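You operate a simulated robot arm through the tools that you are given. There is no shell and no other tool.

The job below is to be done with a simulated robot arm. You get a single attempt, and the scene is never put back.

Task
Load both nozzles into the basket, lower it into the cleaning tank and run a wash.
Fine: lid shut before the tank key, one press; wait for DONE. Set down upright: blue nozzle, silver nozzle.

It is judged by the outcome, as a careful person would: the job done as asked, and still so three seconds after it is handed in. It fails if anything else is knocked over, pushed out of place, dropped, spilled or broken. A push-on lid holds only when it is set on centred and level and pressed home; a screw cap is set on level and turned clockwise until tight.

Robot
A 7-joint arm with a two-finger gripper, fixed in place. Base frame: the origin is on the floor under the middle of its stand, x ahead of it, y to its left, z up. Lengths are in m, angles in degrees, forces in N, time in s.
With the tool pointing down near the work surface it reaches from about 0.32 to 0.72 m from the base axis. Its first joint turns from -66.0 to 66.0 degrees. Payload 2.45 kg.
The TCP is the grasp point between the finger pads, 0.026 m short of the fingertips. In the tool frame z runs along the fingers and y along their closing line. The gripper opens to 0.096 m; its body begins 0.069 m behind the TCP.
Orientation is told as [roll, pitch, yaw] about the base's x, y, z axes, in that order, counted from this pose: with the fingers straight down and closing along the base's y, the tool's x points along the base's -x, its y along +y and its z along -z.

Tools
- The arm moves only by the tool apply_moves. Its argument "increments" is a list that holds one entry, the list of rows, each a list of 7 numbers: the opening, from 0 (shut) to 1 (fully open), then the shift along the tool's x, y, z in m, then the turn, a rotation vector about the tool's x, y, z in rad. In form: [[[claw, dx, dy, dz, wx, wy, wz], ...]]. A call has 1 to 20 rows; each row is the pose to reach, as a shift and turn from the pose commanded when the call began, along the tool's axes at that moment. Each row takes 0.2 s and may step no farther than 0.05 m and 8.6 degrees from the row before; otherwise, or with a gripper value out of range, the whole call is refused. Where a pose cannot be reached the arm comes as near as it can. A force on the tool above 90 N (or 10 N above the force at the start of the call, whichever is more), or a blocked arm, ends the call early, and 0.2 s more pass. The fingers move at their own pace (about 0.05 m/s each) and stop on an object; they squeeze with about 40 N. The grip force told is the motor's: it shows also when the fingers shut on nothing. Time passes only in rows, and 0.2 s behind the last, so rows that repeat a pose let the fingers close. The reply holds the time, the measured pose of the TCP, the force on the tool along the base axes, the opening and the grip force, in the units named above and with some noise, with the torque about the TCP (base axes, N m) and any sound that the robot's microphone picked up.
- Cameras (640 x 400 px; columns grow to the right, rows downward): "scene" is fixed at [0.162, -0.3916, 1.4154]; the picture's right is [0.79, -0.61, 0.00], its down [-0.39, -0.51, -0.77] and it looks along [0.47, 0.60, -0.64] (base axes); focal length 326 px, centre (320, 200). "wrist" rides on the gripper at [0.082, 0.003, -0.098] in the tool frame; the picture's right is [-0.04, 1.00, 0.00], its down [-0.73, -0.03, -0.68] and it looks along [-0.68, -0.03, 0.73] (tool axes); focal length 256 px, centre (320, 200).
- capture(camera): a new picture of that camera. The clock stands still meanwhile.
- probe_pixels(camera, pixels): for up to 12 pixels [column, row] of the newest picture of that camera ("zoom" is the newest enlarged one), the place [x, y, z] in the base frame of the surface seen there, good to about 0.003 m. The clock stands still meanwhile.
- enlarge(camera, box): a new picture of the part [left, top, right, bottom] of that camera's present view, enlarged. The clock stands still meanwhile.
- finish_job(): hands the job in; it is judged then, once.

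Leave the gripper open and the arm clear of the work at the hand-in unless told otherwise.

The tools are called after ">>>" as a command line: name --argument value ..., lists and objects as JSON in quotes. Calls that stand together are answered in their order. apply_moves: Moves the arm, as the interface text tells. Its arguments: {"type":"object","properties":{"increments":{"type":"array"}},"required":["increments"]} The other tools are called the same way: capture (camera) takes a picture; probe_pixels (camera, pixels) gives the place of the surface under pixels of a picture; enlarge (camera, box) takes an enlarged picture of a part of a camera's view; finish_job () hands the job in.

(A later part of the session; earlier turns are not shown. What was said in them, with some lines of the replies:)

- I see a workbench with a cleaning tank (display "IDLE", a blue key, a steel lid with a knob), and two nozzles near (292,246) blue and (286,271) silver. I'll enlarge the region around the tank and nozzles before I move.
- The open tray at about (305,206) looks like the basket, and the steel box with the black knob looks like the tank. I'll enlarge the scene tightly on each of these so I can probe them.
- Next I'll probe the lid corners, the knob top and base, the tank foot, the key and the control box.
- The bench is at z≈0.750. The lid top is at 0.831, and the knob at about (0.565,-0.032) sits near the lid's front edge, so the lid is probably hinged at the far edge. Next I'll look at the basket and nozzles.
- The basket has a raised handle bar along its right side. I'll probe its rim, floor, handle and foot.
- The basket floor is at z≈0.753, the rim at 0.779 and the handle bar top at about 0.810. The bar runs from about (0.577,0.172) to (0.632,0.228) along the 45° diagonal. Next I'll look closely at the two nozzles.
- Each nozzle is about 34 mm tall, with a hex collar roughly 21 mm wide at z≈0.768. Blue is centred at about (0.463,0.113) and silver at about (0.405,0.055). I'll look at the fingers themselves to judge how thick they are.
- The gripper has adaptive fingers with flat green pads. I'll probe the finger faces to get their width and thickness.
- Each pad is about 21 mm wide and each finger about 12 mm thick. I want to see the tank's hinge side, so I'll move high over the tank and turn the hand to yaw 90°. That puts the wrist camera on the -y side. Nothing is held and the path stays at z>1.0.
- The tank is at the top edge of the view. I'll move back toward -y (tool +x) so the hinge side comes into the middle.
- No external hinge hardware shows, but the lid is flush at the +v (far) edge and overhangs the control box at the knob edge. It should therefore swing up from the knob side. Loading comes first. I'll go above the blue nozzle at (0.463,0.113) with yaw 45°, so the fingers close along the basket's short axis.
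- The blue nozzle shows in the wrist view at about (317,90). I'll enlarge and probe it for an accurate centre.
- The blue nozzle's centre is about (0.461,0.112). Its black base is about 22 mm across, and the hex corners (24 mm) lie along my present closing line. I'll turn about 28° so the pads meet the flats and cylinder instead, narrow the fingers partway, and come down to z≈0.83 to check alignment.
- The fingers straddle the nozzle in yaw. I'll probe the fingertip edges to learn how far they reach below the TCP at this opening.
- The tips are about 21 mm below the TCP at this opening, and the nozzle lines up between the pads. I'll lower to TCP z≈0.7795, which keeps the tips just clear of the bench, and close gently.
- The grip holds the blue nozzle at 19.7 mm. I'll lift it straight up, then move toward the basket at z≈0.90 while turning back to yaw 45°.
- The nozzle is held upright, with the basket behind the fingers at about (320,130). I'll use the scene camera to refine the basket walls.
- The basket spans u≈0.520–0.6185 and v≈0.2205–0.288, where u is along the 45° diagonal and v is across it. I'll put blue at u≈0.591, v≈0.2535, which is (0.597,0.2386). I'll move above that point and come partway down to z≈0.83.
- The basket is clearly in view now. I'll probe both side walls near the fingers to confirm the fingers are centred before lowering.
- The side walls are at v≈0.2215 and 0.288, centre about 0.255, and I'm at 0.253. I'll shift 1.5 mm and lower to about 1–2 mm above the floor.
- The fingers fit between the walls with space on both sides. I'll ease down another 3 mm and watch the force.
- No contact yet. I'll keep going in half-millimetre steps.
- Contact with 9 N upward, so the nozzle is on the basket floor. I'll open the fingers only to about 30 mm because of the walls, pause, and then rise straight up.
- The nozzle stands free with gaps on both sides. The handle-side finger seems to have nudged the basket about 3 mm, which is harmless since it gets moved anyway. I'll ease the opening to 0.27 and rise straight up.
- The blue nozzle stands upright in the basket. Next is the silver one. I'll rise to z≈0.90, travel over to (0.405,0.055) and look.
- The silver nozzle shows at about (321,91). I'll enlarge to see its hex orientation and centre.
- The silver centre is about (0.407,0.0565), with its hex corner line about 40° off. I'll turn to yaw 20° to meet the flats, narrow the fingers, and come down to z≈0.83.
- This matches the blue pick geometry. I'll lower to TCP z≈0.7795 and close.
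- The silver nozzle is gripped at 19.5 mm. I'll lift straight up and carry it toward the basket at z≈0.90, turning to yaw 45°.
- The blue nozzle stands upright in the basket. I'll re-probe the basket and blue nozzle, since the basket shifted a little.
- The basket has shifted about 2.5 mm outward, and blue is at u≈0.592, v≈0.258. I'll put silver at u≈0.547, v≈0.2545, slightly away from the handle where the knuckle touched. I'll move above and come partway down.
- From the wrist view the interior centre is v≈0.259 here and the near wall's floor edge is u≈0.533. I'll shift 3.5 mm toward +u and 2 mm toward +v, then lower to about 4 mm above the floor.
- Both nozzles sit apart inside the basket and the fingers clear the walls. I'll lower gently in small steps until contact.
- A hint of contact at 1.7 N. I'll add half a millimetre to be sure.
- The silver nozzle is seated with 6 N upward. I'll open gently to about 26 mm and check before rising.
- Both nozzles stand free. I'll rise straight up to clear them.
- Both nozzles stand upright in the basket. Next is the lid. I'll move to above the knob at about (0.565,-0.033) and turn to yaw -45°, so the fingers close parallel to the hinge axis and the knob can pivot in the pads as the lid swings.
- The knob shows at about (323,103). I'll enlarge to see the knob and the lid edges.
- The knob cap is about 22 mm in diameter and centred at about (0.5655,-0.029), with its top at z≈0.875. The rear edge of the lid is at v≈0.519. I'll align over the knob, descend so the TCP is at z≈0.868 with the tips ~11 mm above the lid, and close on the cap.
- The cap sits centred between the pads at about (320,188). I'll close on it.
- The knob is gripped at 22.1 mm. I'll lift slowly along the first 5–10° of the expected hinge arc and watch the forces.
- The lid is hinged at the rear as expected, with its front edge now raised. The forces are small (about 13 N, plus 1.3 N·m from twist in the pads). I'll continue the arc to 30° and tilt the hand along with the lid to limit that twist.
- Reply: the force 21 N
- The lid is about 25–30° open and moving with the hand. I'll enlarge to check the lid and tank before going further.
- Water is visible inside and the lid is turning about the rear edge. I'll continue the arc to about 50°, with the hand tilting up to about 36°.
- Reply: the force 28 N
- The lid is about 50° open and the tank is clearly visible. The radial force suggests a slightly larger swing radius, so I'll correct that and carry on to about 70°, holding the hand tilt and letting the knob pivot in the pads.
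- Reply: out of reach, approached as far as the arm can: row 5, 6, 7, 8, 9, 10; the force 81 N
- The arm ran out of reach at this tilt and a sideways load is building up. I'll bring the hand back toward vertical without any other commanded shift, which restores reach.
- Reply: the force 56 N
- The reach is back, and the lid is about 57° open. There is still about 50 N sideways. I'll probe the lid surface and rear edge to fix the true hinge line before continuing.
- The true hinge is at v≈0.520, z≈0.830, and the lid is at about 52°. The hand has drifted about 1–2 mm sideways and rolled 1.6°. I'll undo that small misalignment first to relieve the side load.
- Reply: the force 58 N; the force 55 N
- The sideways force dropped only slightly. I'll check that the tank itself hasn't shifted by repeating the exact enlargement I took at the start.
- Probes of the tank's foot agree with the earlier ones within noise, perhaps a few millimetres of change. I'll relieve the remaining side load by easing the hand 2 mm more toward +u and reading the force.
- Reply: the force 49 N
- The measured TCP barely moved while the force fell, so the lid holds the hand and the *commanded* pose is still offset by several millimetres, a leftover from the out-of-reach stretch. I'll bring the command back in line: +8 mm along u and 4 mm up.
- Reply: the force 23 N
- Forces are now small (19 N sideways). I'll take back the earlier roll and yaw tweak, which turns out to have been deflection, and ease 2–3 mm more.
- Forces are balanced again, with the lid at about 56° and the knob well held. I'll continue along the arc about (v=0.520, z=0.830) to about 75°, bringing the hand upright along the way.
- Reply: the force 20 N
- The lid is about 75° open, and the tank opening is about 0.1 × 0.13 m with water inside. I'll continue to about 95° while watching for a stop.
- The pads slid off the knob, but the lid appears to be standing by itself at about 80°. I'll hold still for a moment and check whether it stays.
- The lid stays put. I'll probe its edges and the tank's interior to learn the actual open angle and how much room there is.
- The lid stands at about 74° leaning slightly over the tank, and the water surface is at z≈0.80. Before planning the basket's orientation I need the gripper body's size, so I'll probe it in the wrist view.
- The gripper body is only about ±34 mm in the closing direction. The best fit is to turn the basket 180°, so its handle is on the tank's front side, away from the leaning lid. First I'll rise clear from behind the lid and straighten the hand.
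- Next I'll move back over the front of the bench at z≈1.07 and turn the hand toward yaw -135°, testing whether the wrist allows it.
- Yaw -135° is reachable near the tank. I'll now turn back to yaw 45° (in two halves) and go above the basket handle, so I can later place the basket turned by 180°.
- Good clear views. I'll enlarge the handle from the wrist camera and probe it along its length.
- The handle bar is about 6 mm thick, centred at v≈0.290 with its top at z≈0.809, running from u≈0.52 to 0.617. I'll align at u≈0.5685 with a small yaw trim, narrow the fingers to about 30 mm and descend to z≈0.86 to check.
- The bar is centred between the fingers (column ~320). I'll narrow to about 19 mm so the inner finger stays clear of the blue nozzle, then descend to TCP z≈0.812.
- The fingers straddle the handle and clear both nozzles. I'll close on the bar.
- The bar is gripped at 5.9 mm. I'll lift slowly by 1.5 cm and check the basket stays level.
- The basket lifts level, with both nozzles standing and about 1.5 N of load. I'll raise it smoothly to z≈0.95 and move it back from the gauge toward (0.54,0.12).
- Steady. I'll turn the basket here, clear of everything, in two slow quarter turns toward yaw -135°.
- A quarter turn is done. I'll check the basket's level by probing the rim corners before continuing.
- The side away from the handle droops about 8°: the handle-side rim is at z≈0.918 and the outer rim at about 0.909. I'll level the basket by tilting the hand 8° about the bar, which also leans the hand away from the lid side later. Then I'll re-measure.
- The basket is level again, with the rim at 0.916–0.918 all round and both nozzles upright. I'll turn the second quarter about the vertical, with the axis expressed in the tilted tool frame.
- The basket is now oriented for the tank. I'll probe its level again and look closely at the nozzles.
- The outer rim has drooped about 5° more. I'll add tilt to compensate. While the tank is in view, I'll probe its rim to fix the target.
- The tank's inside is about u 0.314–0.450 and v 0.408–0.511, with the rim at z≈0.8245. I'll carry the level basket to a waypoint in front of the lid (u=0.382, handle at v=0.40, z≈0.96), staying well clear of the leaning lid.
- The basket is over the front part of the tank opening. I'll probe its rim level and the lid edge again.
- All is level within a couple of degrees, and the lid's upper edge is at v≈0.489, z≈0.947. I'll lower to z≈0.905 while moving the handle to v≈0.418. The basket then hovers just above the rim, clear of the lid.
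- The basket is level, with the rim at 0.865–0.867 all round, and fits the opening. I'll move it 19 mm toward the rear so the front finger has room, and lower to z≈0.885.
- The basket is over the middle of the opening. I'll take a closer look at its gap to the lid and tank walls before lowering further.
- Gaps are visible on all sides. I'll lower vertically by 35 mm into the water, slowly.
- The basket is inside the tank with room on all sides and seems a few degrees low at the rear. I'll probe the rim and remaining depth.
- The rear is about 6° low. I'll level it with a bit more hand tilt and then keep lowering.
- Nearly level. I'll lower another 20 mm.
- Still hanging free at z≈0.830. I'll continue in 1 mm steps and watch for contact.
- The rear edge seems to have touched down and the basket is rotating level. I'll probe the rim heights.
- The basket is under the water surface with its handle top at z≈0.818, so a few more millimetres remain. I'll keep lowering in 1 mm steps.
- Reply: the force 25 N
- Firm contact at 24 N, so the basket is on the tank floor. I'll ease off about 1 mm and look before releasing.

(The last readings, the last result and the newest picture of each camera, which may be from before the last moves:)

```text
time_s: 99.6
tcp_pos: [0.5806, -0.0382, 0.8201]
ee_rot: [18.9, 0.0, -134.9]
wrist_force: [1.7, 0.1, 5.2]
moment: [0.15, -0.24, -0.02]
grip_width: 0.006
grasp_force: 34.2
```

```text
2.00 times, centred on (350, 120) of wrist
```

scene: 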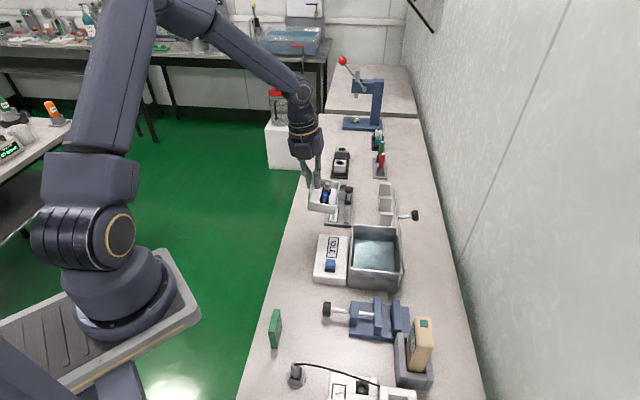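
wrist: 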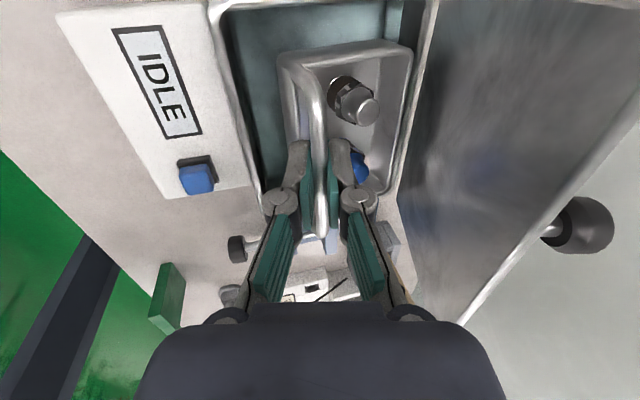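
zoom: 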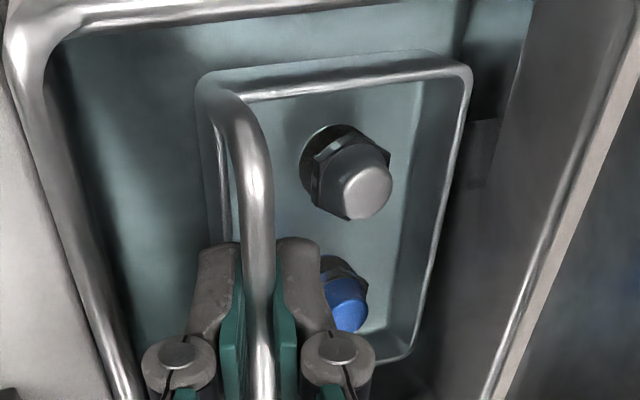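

Both nozzles are upright in the submerged basket. I'll open the fingers slightly to about 15 mm to let go of the bar.

>>> apply_moves --increments '[[[0.08, 0, 0, 0, 0, 0, 0], [0.12, 0, 0, 0, 0, 0, 0], [0.16, 0, 0, 0, 0, 0, 0], [0.16, 0, 0, 0, 0, 0, 0]]]'

>>> enlarge --camera "scene" --box '[345, 215, 405, 285]'

>>> enlarge --camera "wrist" --box '[240, 20, 460, 220]'

```text
time_s: 100.6
tcp_pos: [0.5804, -0.0384, 0.82]
ee_rot: [18.8, -0.1, -134.9]
wrist_force: [-0.1, -0.3, -0.2]
moment: [0.04, -0.05, 0.0]
grip_width: 0.0154
grasp_force: 0.0
```

```text
5.71 times, centred on (375, 250) of scene
```

zoom: 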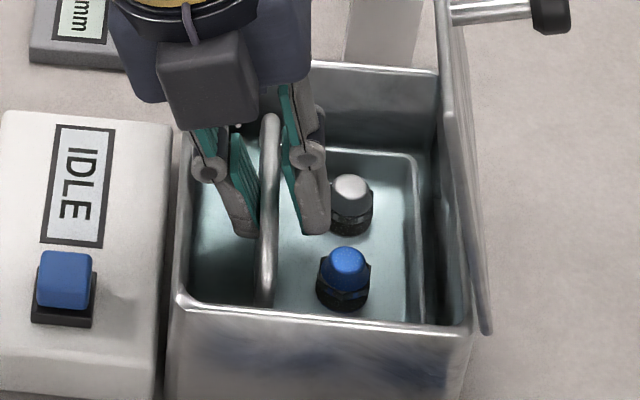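

```text
2.00 times, centred on (350, 120) of wrist
```

zoom: 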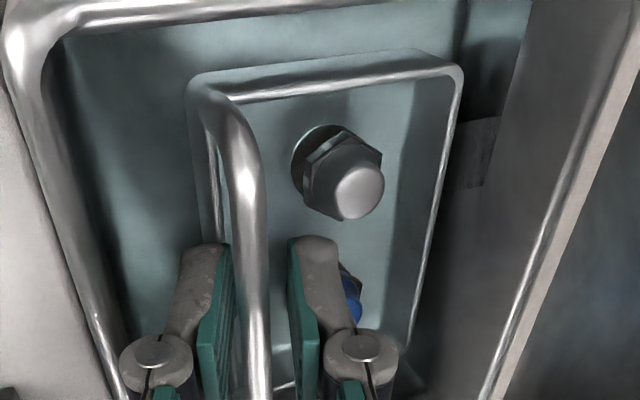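

Released; the basket sits flat on the tank floor and the forces are zero. I'll back straight out along the finger direction.

>>> apply_moves --increments '[[[0.16, 0, 0, -0.004, 0, 0, 0], [0.16, 0, 0, -0.01, 0, 0, 0], [0.16, 0, 0, -0.017, 0, 0, 0], [0.16, 0, 0, -0.025, 0, 0, 0], [0.16, 0, 0, -0.034, 0, 0, 0], [0.16, 0, 0, -0.045, 0, 0, 0], [0.16, 0, 0, -0.06, 0, 0, 0], [0.16, 0, 0, -0.08, 0, 0, 0], [0.16, 0, 0, -0.1, 0, 0, 0]]]'

>>> enlarge --camera "scene" --box '[345, 215, 405, 285]'

>>> capture --camera "wrist"

```text
time_s: 102.6
tcp_pos: [0.558, -0.017, 0.914]
ee_rot: [18.8, 0.0, -135.0]
wrist_force: [0.8, 0.0, -0.2]
moment: [-0.03, 0.02, -0.01]
grip_width: 0.0154
grasp_force: 0.1
```

```text
5.71 times, centred on (375, 250) of scene
```

zoom: 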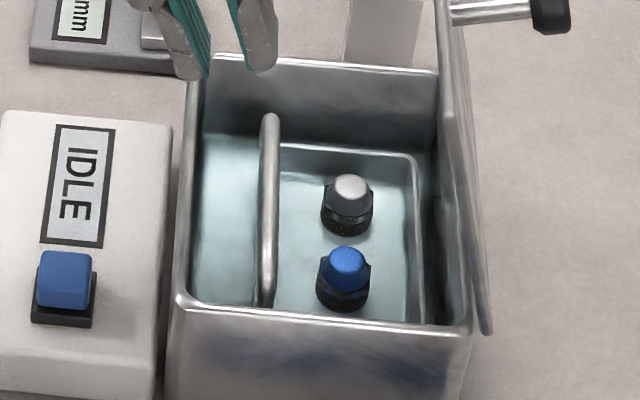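

```text
taken
```

wrist: 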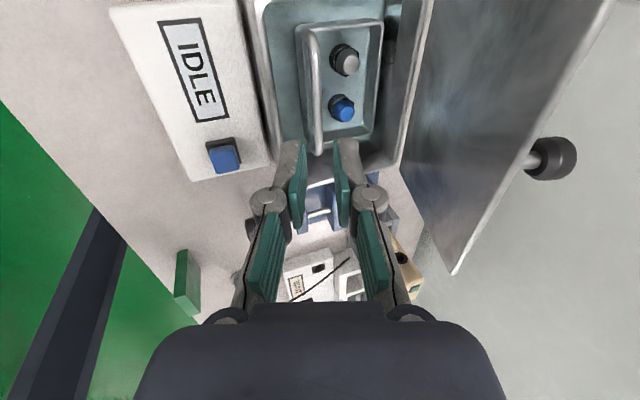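

The basket rests in the tank with both nozzles standing in the water. Next I'll shut the lid. I'll rise and straighten the hand, then turn to yaw -45° so I can go behind the lid with closed fingers and push it over.

>>> apply_moves --increments '[[[0.1, 0, 0.01, -0.029, 0, 0, 0], [0, 0, 0.02, -0.058, 0.08, 0, 0], [0, 0, 0.03, -0.09, 0.2, 0, 0], [0, 0, 0.037, -0.11, 0.328, 0, 0], [0, 0, 0.037, -0.11, 0.328, 0, 0]]]'

```text
time_s: 103.8
tcp_pos: [0.5574, -0.0164, 1.0307]
ee_rot: [-0.1, 0.0, -134.9]
wrist_force: [-0.9, 0.6, -0.1]
moment: [0.04, -0.02, -0.01]
grip_width: 0.0
grasp_force: 28.8
```

>>> apply_moves --increments '[[[0, -0.003, 0.013, -0.005, 0, 0, -0.131], [0, -0.006, 0.026, -0.01, 0, 0, -0.262], [0, -0.009, 0.04, -0.01, 0, 0, -0.393], [0, -0.0125, 0.053, -0.01, 0, 0, -0.524], [0, -0.0156, 0.066, -0.01, 0, 0, -0.655], [0, -0.0188, 0.08, -0.01, 0, 0, -0.785], [0, -0.022, 0.093, -0.01, 0, 0, -0.916], [0, -0.025, 0.106, -0.01, 0, 0, -1.047], [0, -0.028, 0.12, -0.01, 0, 0, -1.178], [0, -0.031, 0.133, -0.01, 0, 0, -1.309], [0, -0.034, 0.146, -0.01, 0, 0, -1.44], [0, -0.0375, 0.159, -0.01, 0, 0, -1.571], [0, -0.0375, 0.159, -0.01, 0, 0, -1.571]]]'

>>> capture --camera "wrist"

>>> capture --camera "scene"

```text
time_s: 106.6
tcp_pos: [0.643, -0.1558, 1.0408]
ee_rot: [0.0, 0.0, -44.7]
wrist_force: [-0.2, -0.7, 0.6]
moment: [0.02, 0.02, 0.02]
grip_width: 0.0
grasp_force: 28.6
```

```text
taken
```

wrist: 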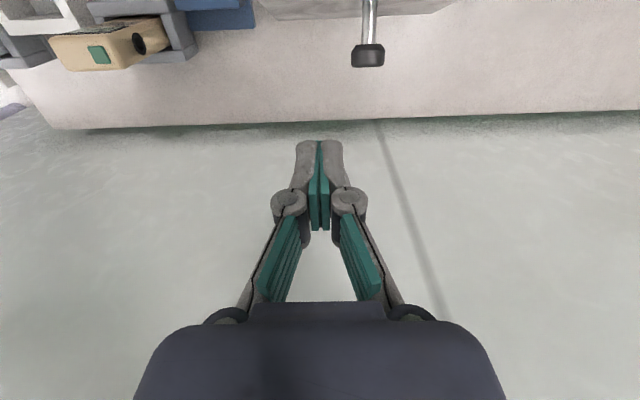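

```text
taken
```

scene: 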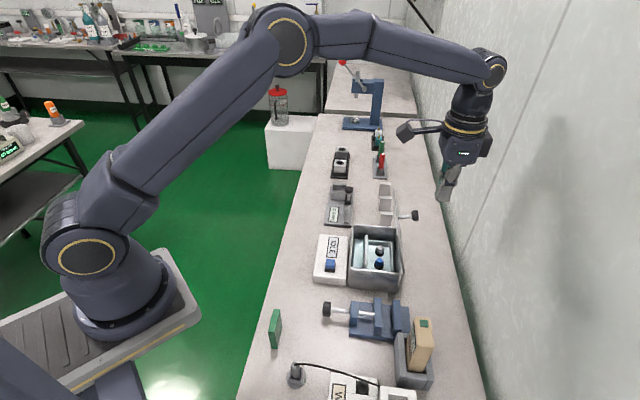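

The closed fingers are behind the lid and to one side of the knob. I'll lower to TCP z≈0.944, with the tips level with the upper part of the lid, and approach until near the lid's back face.

>>> apply_moves --increments '[[[0, 0, -0.003, 0.03, 0, 0, 0], [0, 0, -0.005, 0.06, 0, 0, 0], [0, 0, -0.005, 0.085, 0, 0, 0], [0, 0, -0.005, 0.097, 0, 0, 0], [0, 0.02, -0.005, 0.097, 0, 0, 0], [0, 0.04, -0.005, 0.097, 0, 0, 0], [0, 0.046, -0.005, 0.097, 0, 0, 0]]]'

>>> enlarge --camera "scene" --box '[330, 170, 450, 300]'

>>> capture --camera "wrist"

```text
time_s: 108.2
tcp_pos: [0.6071, -0.1268, 0.9447]
ee_rot: [-0.1, -0.2, -44.9]
wrist_force: [0.4, -0.2, 0.0]
moment: [0.01, -0.03, 0.0]
grip_width: 0.0
grasp_force: 28.5
```

```text
3.08 times, centred on (390, 235) of scene
```

zoom: 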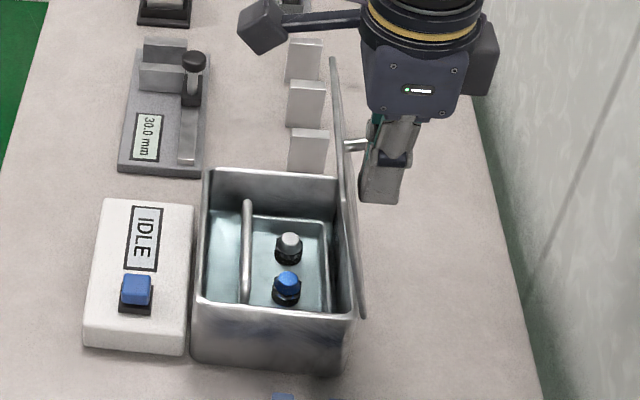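

```text
taken
```

wrist: 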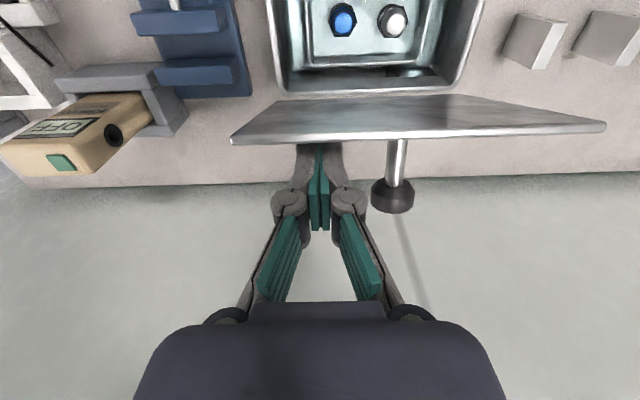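

The tips are just behind the lid and beside the knob. I'll push it forward along the closing arc to about 50° and check the force.

>>> apply_moves --increments '[[[0, 0.006, 0, 0.0008, 0, 0, 0], [0, 0.0113, 0, 0.0017, 0, 0, 0], [0, 0.0165, 0, 0.0033, 0, 0, 0], [0, 0.0218, 0, 0.0051, 0, 0, 0], [0, 0.0268, 0, 0.0074, 0, 0, 0], [0, 0.0317, 0, 0.0098, 0, 0, 0], [0, 0.0383, 0, 0.0141, 0, 0, 0], [0, 0.0448, 0, 0.0185, 0, 0, 0]]]'

>>> enlarge --camera "scene" --box '[330, 170, 450, 300]'

>>> capture --camera "wrist"

```text
time_s: 110.0
tcp_pos: [0.5749, -0.0953, 0.9255]
ee_rot: [-0.1, 0.0, -45.0]
wrist_force: [0.4, 0.1, -0.2]
moment: [-0.02, -0.01, -0.03]
grip_width: 0.0001
grasp_force: 28.5
```

```text
3.08 times, centred on (390, 235) of scene
```

zoom: 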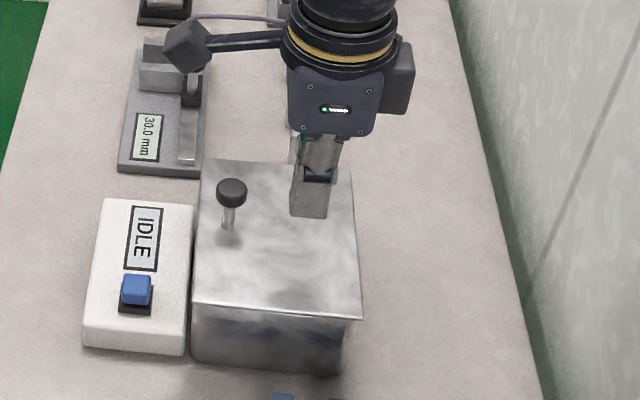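

```text
taken
```

wrist: 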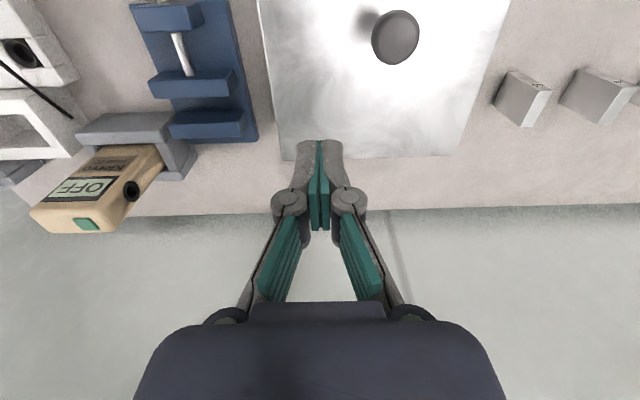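

The lid swung shut by itself once past its holding point. I'll probe whether it is fully closed, comparing with the initial 0.829–0.834 corner heights.

>>> enlarge --camera "scene" --box '[310, 210, 410, 300]'

>>> probe_pixels --camera "zoom" --pixels '[[288, 58], [508, 274], [276, 258], [326, 94], [319, 152], [400, 250], [300, 200], [280, 335], [488, 356], [340, 265], [350, 272], [290, 100]]'

```text
4.44 times, centred on (360, 255) of scene
```

zoom: 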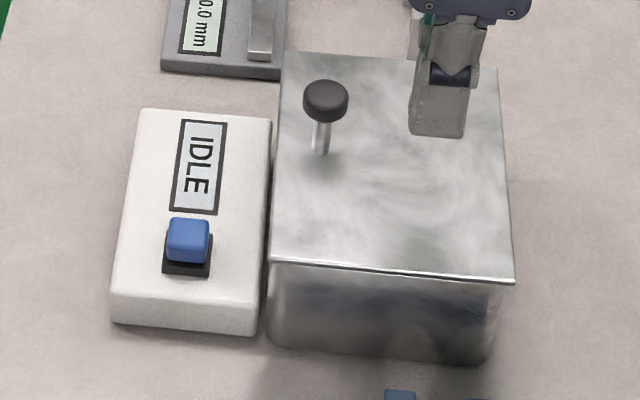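

```text
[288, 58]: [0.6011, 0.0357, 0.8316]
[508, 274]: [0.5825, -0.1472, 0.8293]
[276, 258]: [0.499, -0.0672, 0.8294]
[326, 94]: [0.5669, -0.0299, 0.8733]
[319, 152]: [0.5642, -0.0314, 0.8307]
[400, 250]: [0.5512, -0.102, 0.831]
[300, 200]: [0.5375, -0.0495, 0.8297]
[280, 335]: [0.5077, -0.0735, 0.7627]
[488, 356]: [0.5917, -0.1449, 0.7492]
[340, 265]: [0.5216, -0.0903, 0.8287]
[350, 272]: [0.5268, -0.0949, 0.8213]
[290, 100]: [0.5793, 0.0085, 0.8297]
```

The lid matches its starting position exactly and is fully shut, and the tank hasn't moved. Next is the key. I'll rise and move above the blue key near (0.49,-0.01) for a close look.

>>> apply_moves --increments '[[[0, 0, 0, -0.03, 0, 0, 0], [0, 0.005, 0, -0.05, 0, 0, 0], [0, 0.04, -0.0005, -0.05, 0, 0, 0], [0, 0.08, -0.001, -0.05, 0, 0, 0], [0, 0.1188, -0.0014, -0.05, 0, 0, 0], [0, 0.1188, -0.0014, -0.02, 0, 0, 0], [0, 0.1188, -0.0014, -0.02, 0, 0, 0]]]'

>>> capture --camera "wrist"

>>> enlarge --camera "scene" --box '[310, 220, 380, 290]'

```text
time_s: 111.6
tcp_pos: [0.4899, -0.0103, 0.9467]
ee_rot: [0.0, 0.1, -44.9]
wrist_force: [-0.1, -0.1, -0.6]
moment: [0.03, 0.0, 0.02]
grip_width: 0.0002
grasp_force: 28.9
```

```text
taken
```

wrist: 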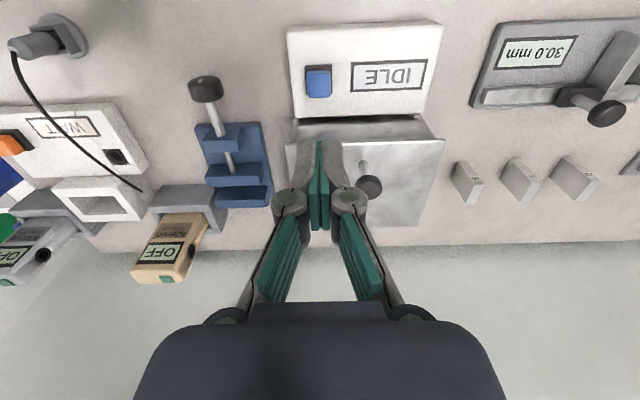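

```text
5.71 times, centred on (345, 255) of scene
```

zoom: 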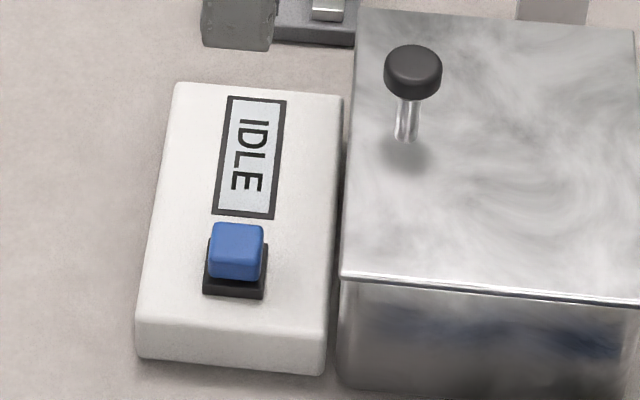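

The key shows at about (318,83) in the wrist view, right where the fingertip axis points. I'll probe its top face for precision.

>>> enlarge --camera "wrist" --box '[280, 40, 360, 120]'

>>> probe_pixels --camera "wrist" --pixels '[[318, 86], [310, 86], [327, 86], [318, 78], [318, 93], [318, 72], [345, 60], [300, 108], [420, 108]]'

```text
5.00 times, centred on (320, 80) of wrist
```

zoom: 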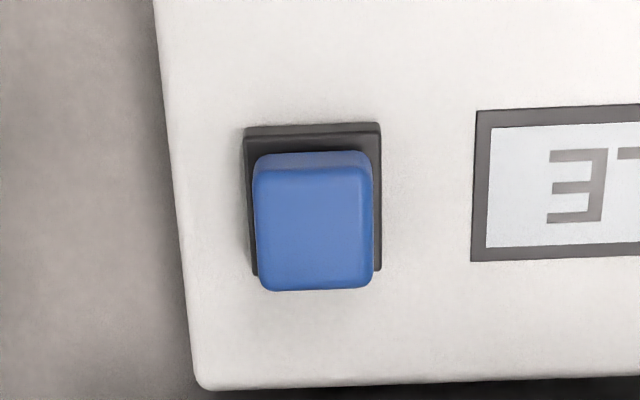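

```text
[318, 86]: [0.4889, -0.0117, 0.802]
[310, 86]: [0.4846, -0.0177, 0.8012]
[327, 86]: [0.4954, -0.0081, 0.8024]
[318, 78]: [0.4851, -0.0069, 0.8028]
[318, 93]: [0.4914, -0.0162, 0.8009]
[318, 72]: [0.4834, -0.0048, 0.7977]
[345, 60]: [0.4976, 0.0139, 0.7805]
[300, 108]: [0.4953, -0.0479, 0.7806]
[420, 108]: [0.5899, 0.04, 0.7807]
```

The key top is about 21 mm square, centred at about (0.489,-0.011), z≈0.802, and I'm right above it. I'll descend to about 4 mm above it first.

>>> apply_moves --increments '[[[0, -0.0002, -0.0011, 0.03, 0, 0, 0], [0, -0.0002, -0.0011, 0.06, 0, 0, 0], [0, -0.0002, -0.0011, 0.09, 0, 0, 0], [0, -0.0002, -0.0011, 0.107, 0, 0, 0], [0, -0.0002, -0.0011, 0.113, 0, 0, 0], [0, -0.0002, -0.0011, 0.113, 0, 0, 0]]]'

>>> enlarge --camera "scene" --box '[310, 220, 380, 290]'

>>> enlarge --camera "wrist" --box '[240, 80, 400, 220]'

```text
time_s: 113.0
tcp_pos: [0.4897, -0.0127, 0.8324]
ee_rot: [0.0, 0.0, -44.8]
wrist_force: [-0.1, 0.9, 0.2]
moment: [-0.01, 0.0, 0.01]
grip_width: 0.0001
grasp_force: 29.1
```

```text
5.71 times, centred on (345, 255) of scene
```

zoom: 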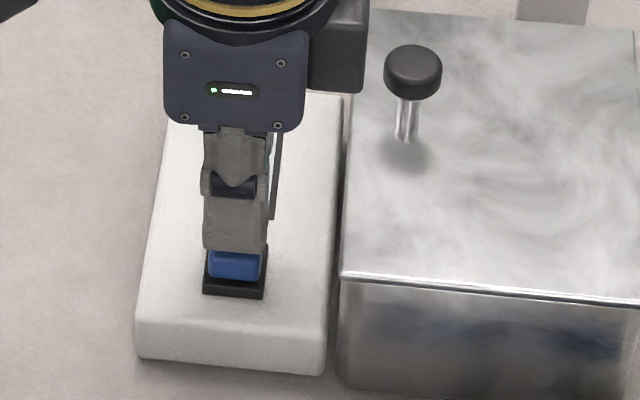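

```text
2.86 times, centred on (320, 150) of wrist
```

zoom: 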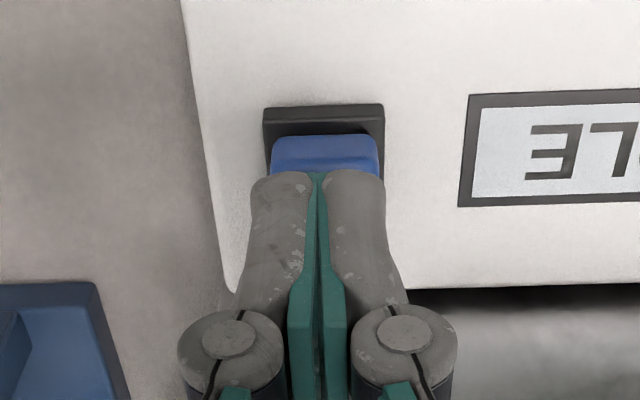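

The tips are right above the key. I'll press down slowly in 1 mm steps and listen for the click.

>>> apply_moves --increments '[[[0, 0, 0, 0.001, 0, 0, 0], [0, 0, 0, 0.002, 0, 0, 0], [0, 0, 0, 0.003, 0, 0, 0], [0, 0, 0, 0.004, 0, 0, 0], [0, 0, 0, 0.005, 0, 0, 0], [0, 0, 0, 0.006, 0, 0, 0]]]'

```text
time_s: 114.4
tcp_pos: [0.4895, -0.0126, 0.8258]
ee_rot: [0.0, -0.1, -44.9]
wrist_force: [0.4, 0.2, 0.3]
moment: [-0.03, 0.04, -0.01]
grip_width: 0.0057
grasp_force: 28.2
```

No click yet, and the finger gap reads 5.7 mm. I'll look before going further.

>>> enlarge --camera "wrist" --box '[240, 80, 400, 220]'

>>> enlarge --camera "scene" --box '[310, 220, 380, 290]'

```text
2.86 times, centred on (320, 150) of wrist
```

zoom: 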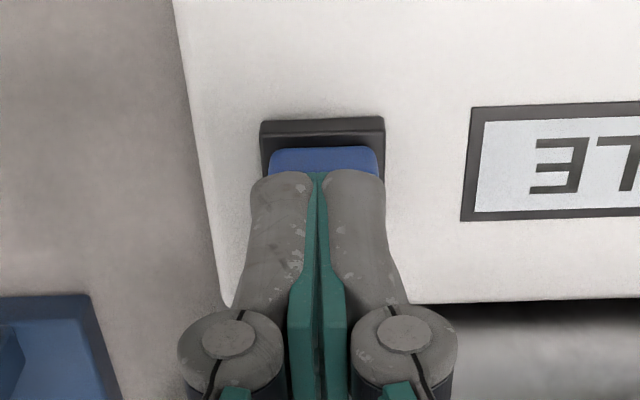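

```text
5.71 times, centred on (345, 255) of scene
```

zoom: 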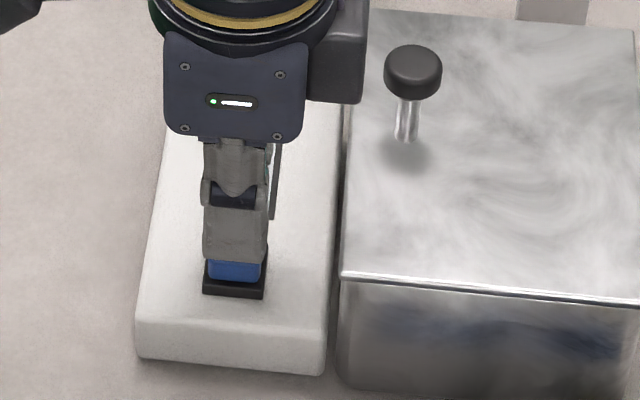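

The fingers are still together and the tips are at the key surface. I'll continue down in small steps.

>>> apply_moves --increments '[[[0, 0, 0, 0.001, 0, 0, 0], [0, 0, 0, 0.002, 0, 0, 0], [0, 0, 0, 0.002, 0, 0, 0]]]'

```text
time_s: 115.2
tcp_pos: [0.4877, -0.0131, 0.8238]
ee_rot: [0.0, -0.1, -44.9]
wrist_force: [0.6, 0.4, 1.4]
moment: [0.0, -0.04, -0.01]
grip_width: 0.0062
grasp_force: 27.8
```

>>> apply_moves --increments '[[[0, 0, 0, 0.001, 0, 0, 0], [0, 0, 0, 0.002, 0, 0, 0], [0, 0, 0, 0.002, 0, 0, 0]]]'

>>> enlarge --camera "wrist" --box '[240, 80, 500, 220]'

```text
time_s: 116.0
tcp_pos: [0.4895, -0.0121, 0.8225]
ee_rot: [0.0, -0.1, -44.9]
wrist_force: [-0.9, -0.2, 2.6]
moment: [0.0, 0.02, 0.0]
grip_width: 0.0061
grasp_force: 28.9
heard: click
```

```text
2.46 times, centred on (370, 150) of wrist
```

zoom: 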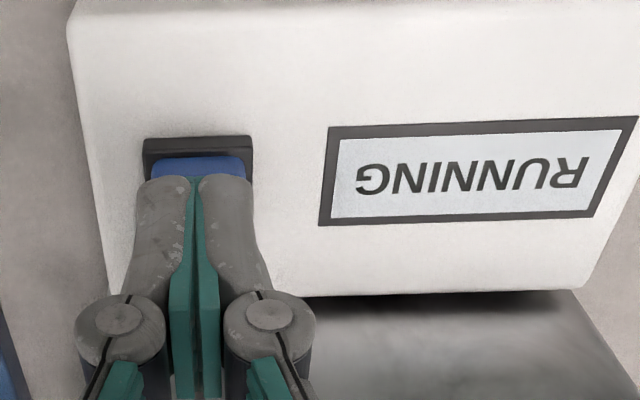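

A click, and the display reads RUNNING, so the single press registered. I'll lift straight off the key and rise clear, keeping the fingers shut until well above it.

>>> apply_moves --increments '[[[0, 0, 0, -0.01, 0, 0, 0], [0, 0, 0, -0.03, 0, 0, 0], [0, 0, 0, -0.06, 0, 0, 0], [0, 0, 0, -0.1, 0, 0, 0], [0.2, 0, 0, -0.14, 0, 0, 0], [0.4, 0, 0, -0.18, 0, 0, 0], [0.5, 0.03, 0, -0.2, 0, 0, 0], [0.5, 0.06, 0, -0.2, 0, 0, 0]]]'

>>> enlarge --camera "scene" --box '[310, 210, 410, 300]'

```text
time_s: 117.8
tcp_pos: [0.4457, 0.0318, 1.0232]
ee_rot: [-0.1, 0.0, -45.0]
wrist_force: [0.4, 0.2, 0.0]
moment: [0.02, 0.01, -0.04]
grip_width: 0.048
grasp_force: 0.0
```

```text
4.44 times, centred on (360, 255) of scene
```

zoom: 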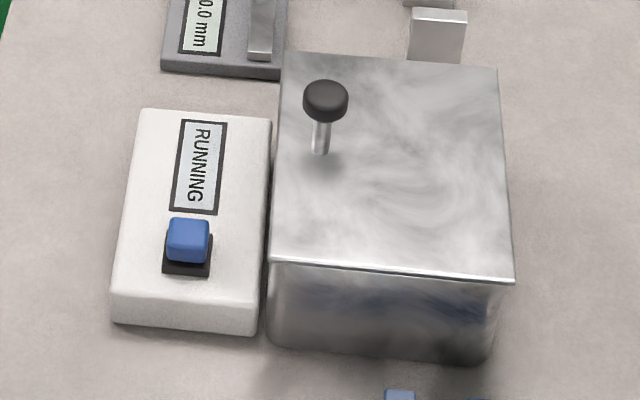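

The wash is RUNNING with the lid shut. I'll hold still with the gripper open and wait for DONE.

>>> apply_moves --increments '[[[0.8, 0, 0, 0, 0, 0, 0], [1, 0, 0, 0, 0, 0, 0], [1, 0, 0, 0, 0, 0, 0], [1, 0, 0, 0, 0, 0, 0], [1, 0, 0, 0, 0, 0, 0], [1, 0, 0, 0, 0, 0, 0], [1, 0, 0, 0, 0, 0, 0], [1, 0, 0, 0, 0, 0, 0], [1, 0, 0, 0, 0, 0, 0], [1, 0, 0, 0, 0, 0, 0], [1, 0, 0, 0, 0, 0, 0], [1, 0, 0, 0, 0, 0, 0], [1, 0, 0, 0, 0, 0, 0], [1, 0, 0, 0, 0, 0, 0], [1, 0, 0, 0, 0, 0, 0], [1, 0, 0, 0, 0, 0, 0], [1, 0, 0, 0, 0, 0, 0], [1, 0, 0, 0, 0, 0, 0], [1, 0, 0, 0, 0, 0, 0], [1, 0, 0, 0, 0, 0, 0]]]'

>>> enlarge --camera "scene" --box '[310, 210, 410, 300]'

```text
time_s: 122.0
tcp_pos: [0.4446, 0.0318, 1.0235]
ee_rot: [0.0, 0.0, -44.8]
wrist_force: [0.3, 0.0, 0.6]
moment: [-0.02, 0.02, 0.01]
grip_width: 0.0962
grasp_force: 0.0
```

```text
4.44 times, centred on (360, 255) of scene
```

zoom: 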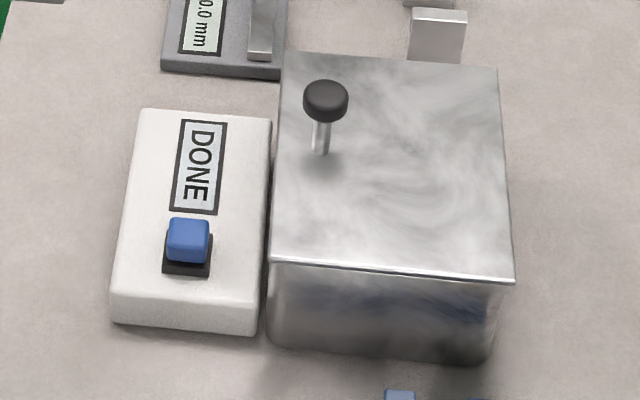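

The display reads DONE. I'll take a last full scene picture to confirm everything else is in place before handing in.

>>> capture --camera "scene"

>>> enlarge --camera "scene" --box '[260, 120, 440, 300]'

```text
taken
```

scene: 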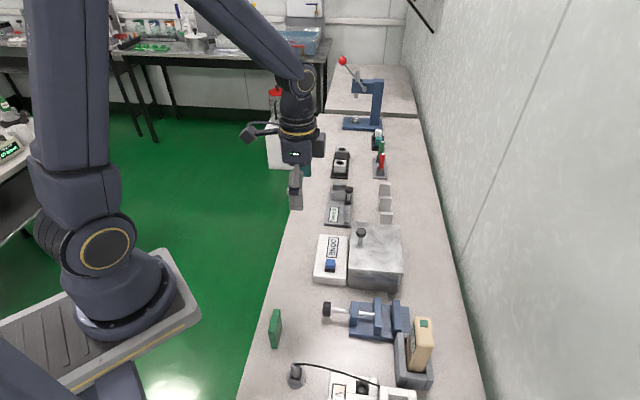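

```text
2.22 times, centred on (350, 210) of scene
```

zoom: 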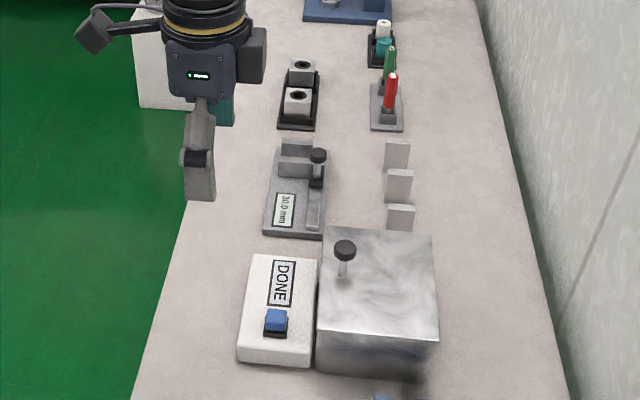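

The display shows DONE, the lid is shut with the loaded basket inside, and everything else on the bench is where it was. The gripper is open and clear, so I'm handing in.

>>> finish_job

```text
The job is handed in.
```

I loaded both nozzles into the basket, lowered it into the tank and ran one wash. The display read DONE before I handed the job in.

- **Nozzles:** the blue and silver nozzles were both standing upright in the basket. I last saw them through the water just before the lid closed; I didn't reopen the tank after the wash.
- **Basket:** it sits flat on the tank floor, turned 180° so its handle faces the front, away from the lid.
- **Lid:** it was shut before I touched the key, and probes showed it back in its starting position. It swung the last part of the way closed by itself once I pushed it past its holding point.
- **Key:** one press; I heard the click and the display changed to RUNNING.
- **Opening the lid:** the arm briefly ran out of reach and put about 78 N of sideways load on the lid, and the fingers later slid off the knob. Probes afterwards showed the tank hadn't moved.

Nothing else on the bench was knocked over or pushed out of place. The gripper is open and clear of the work.
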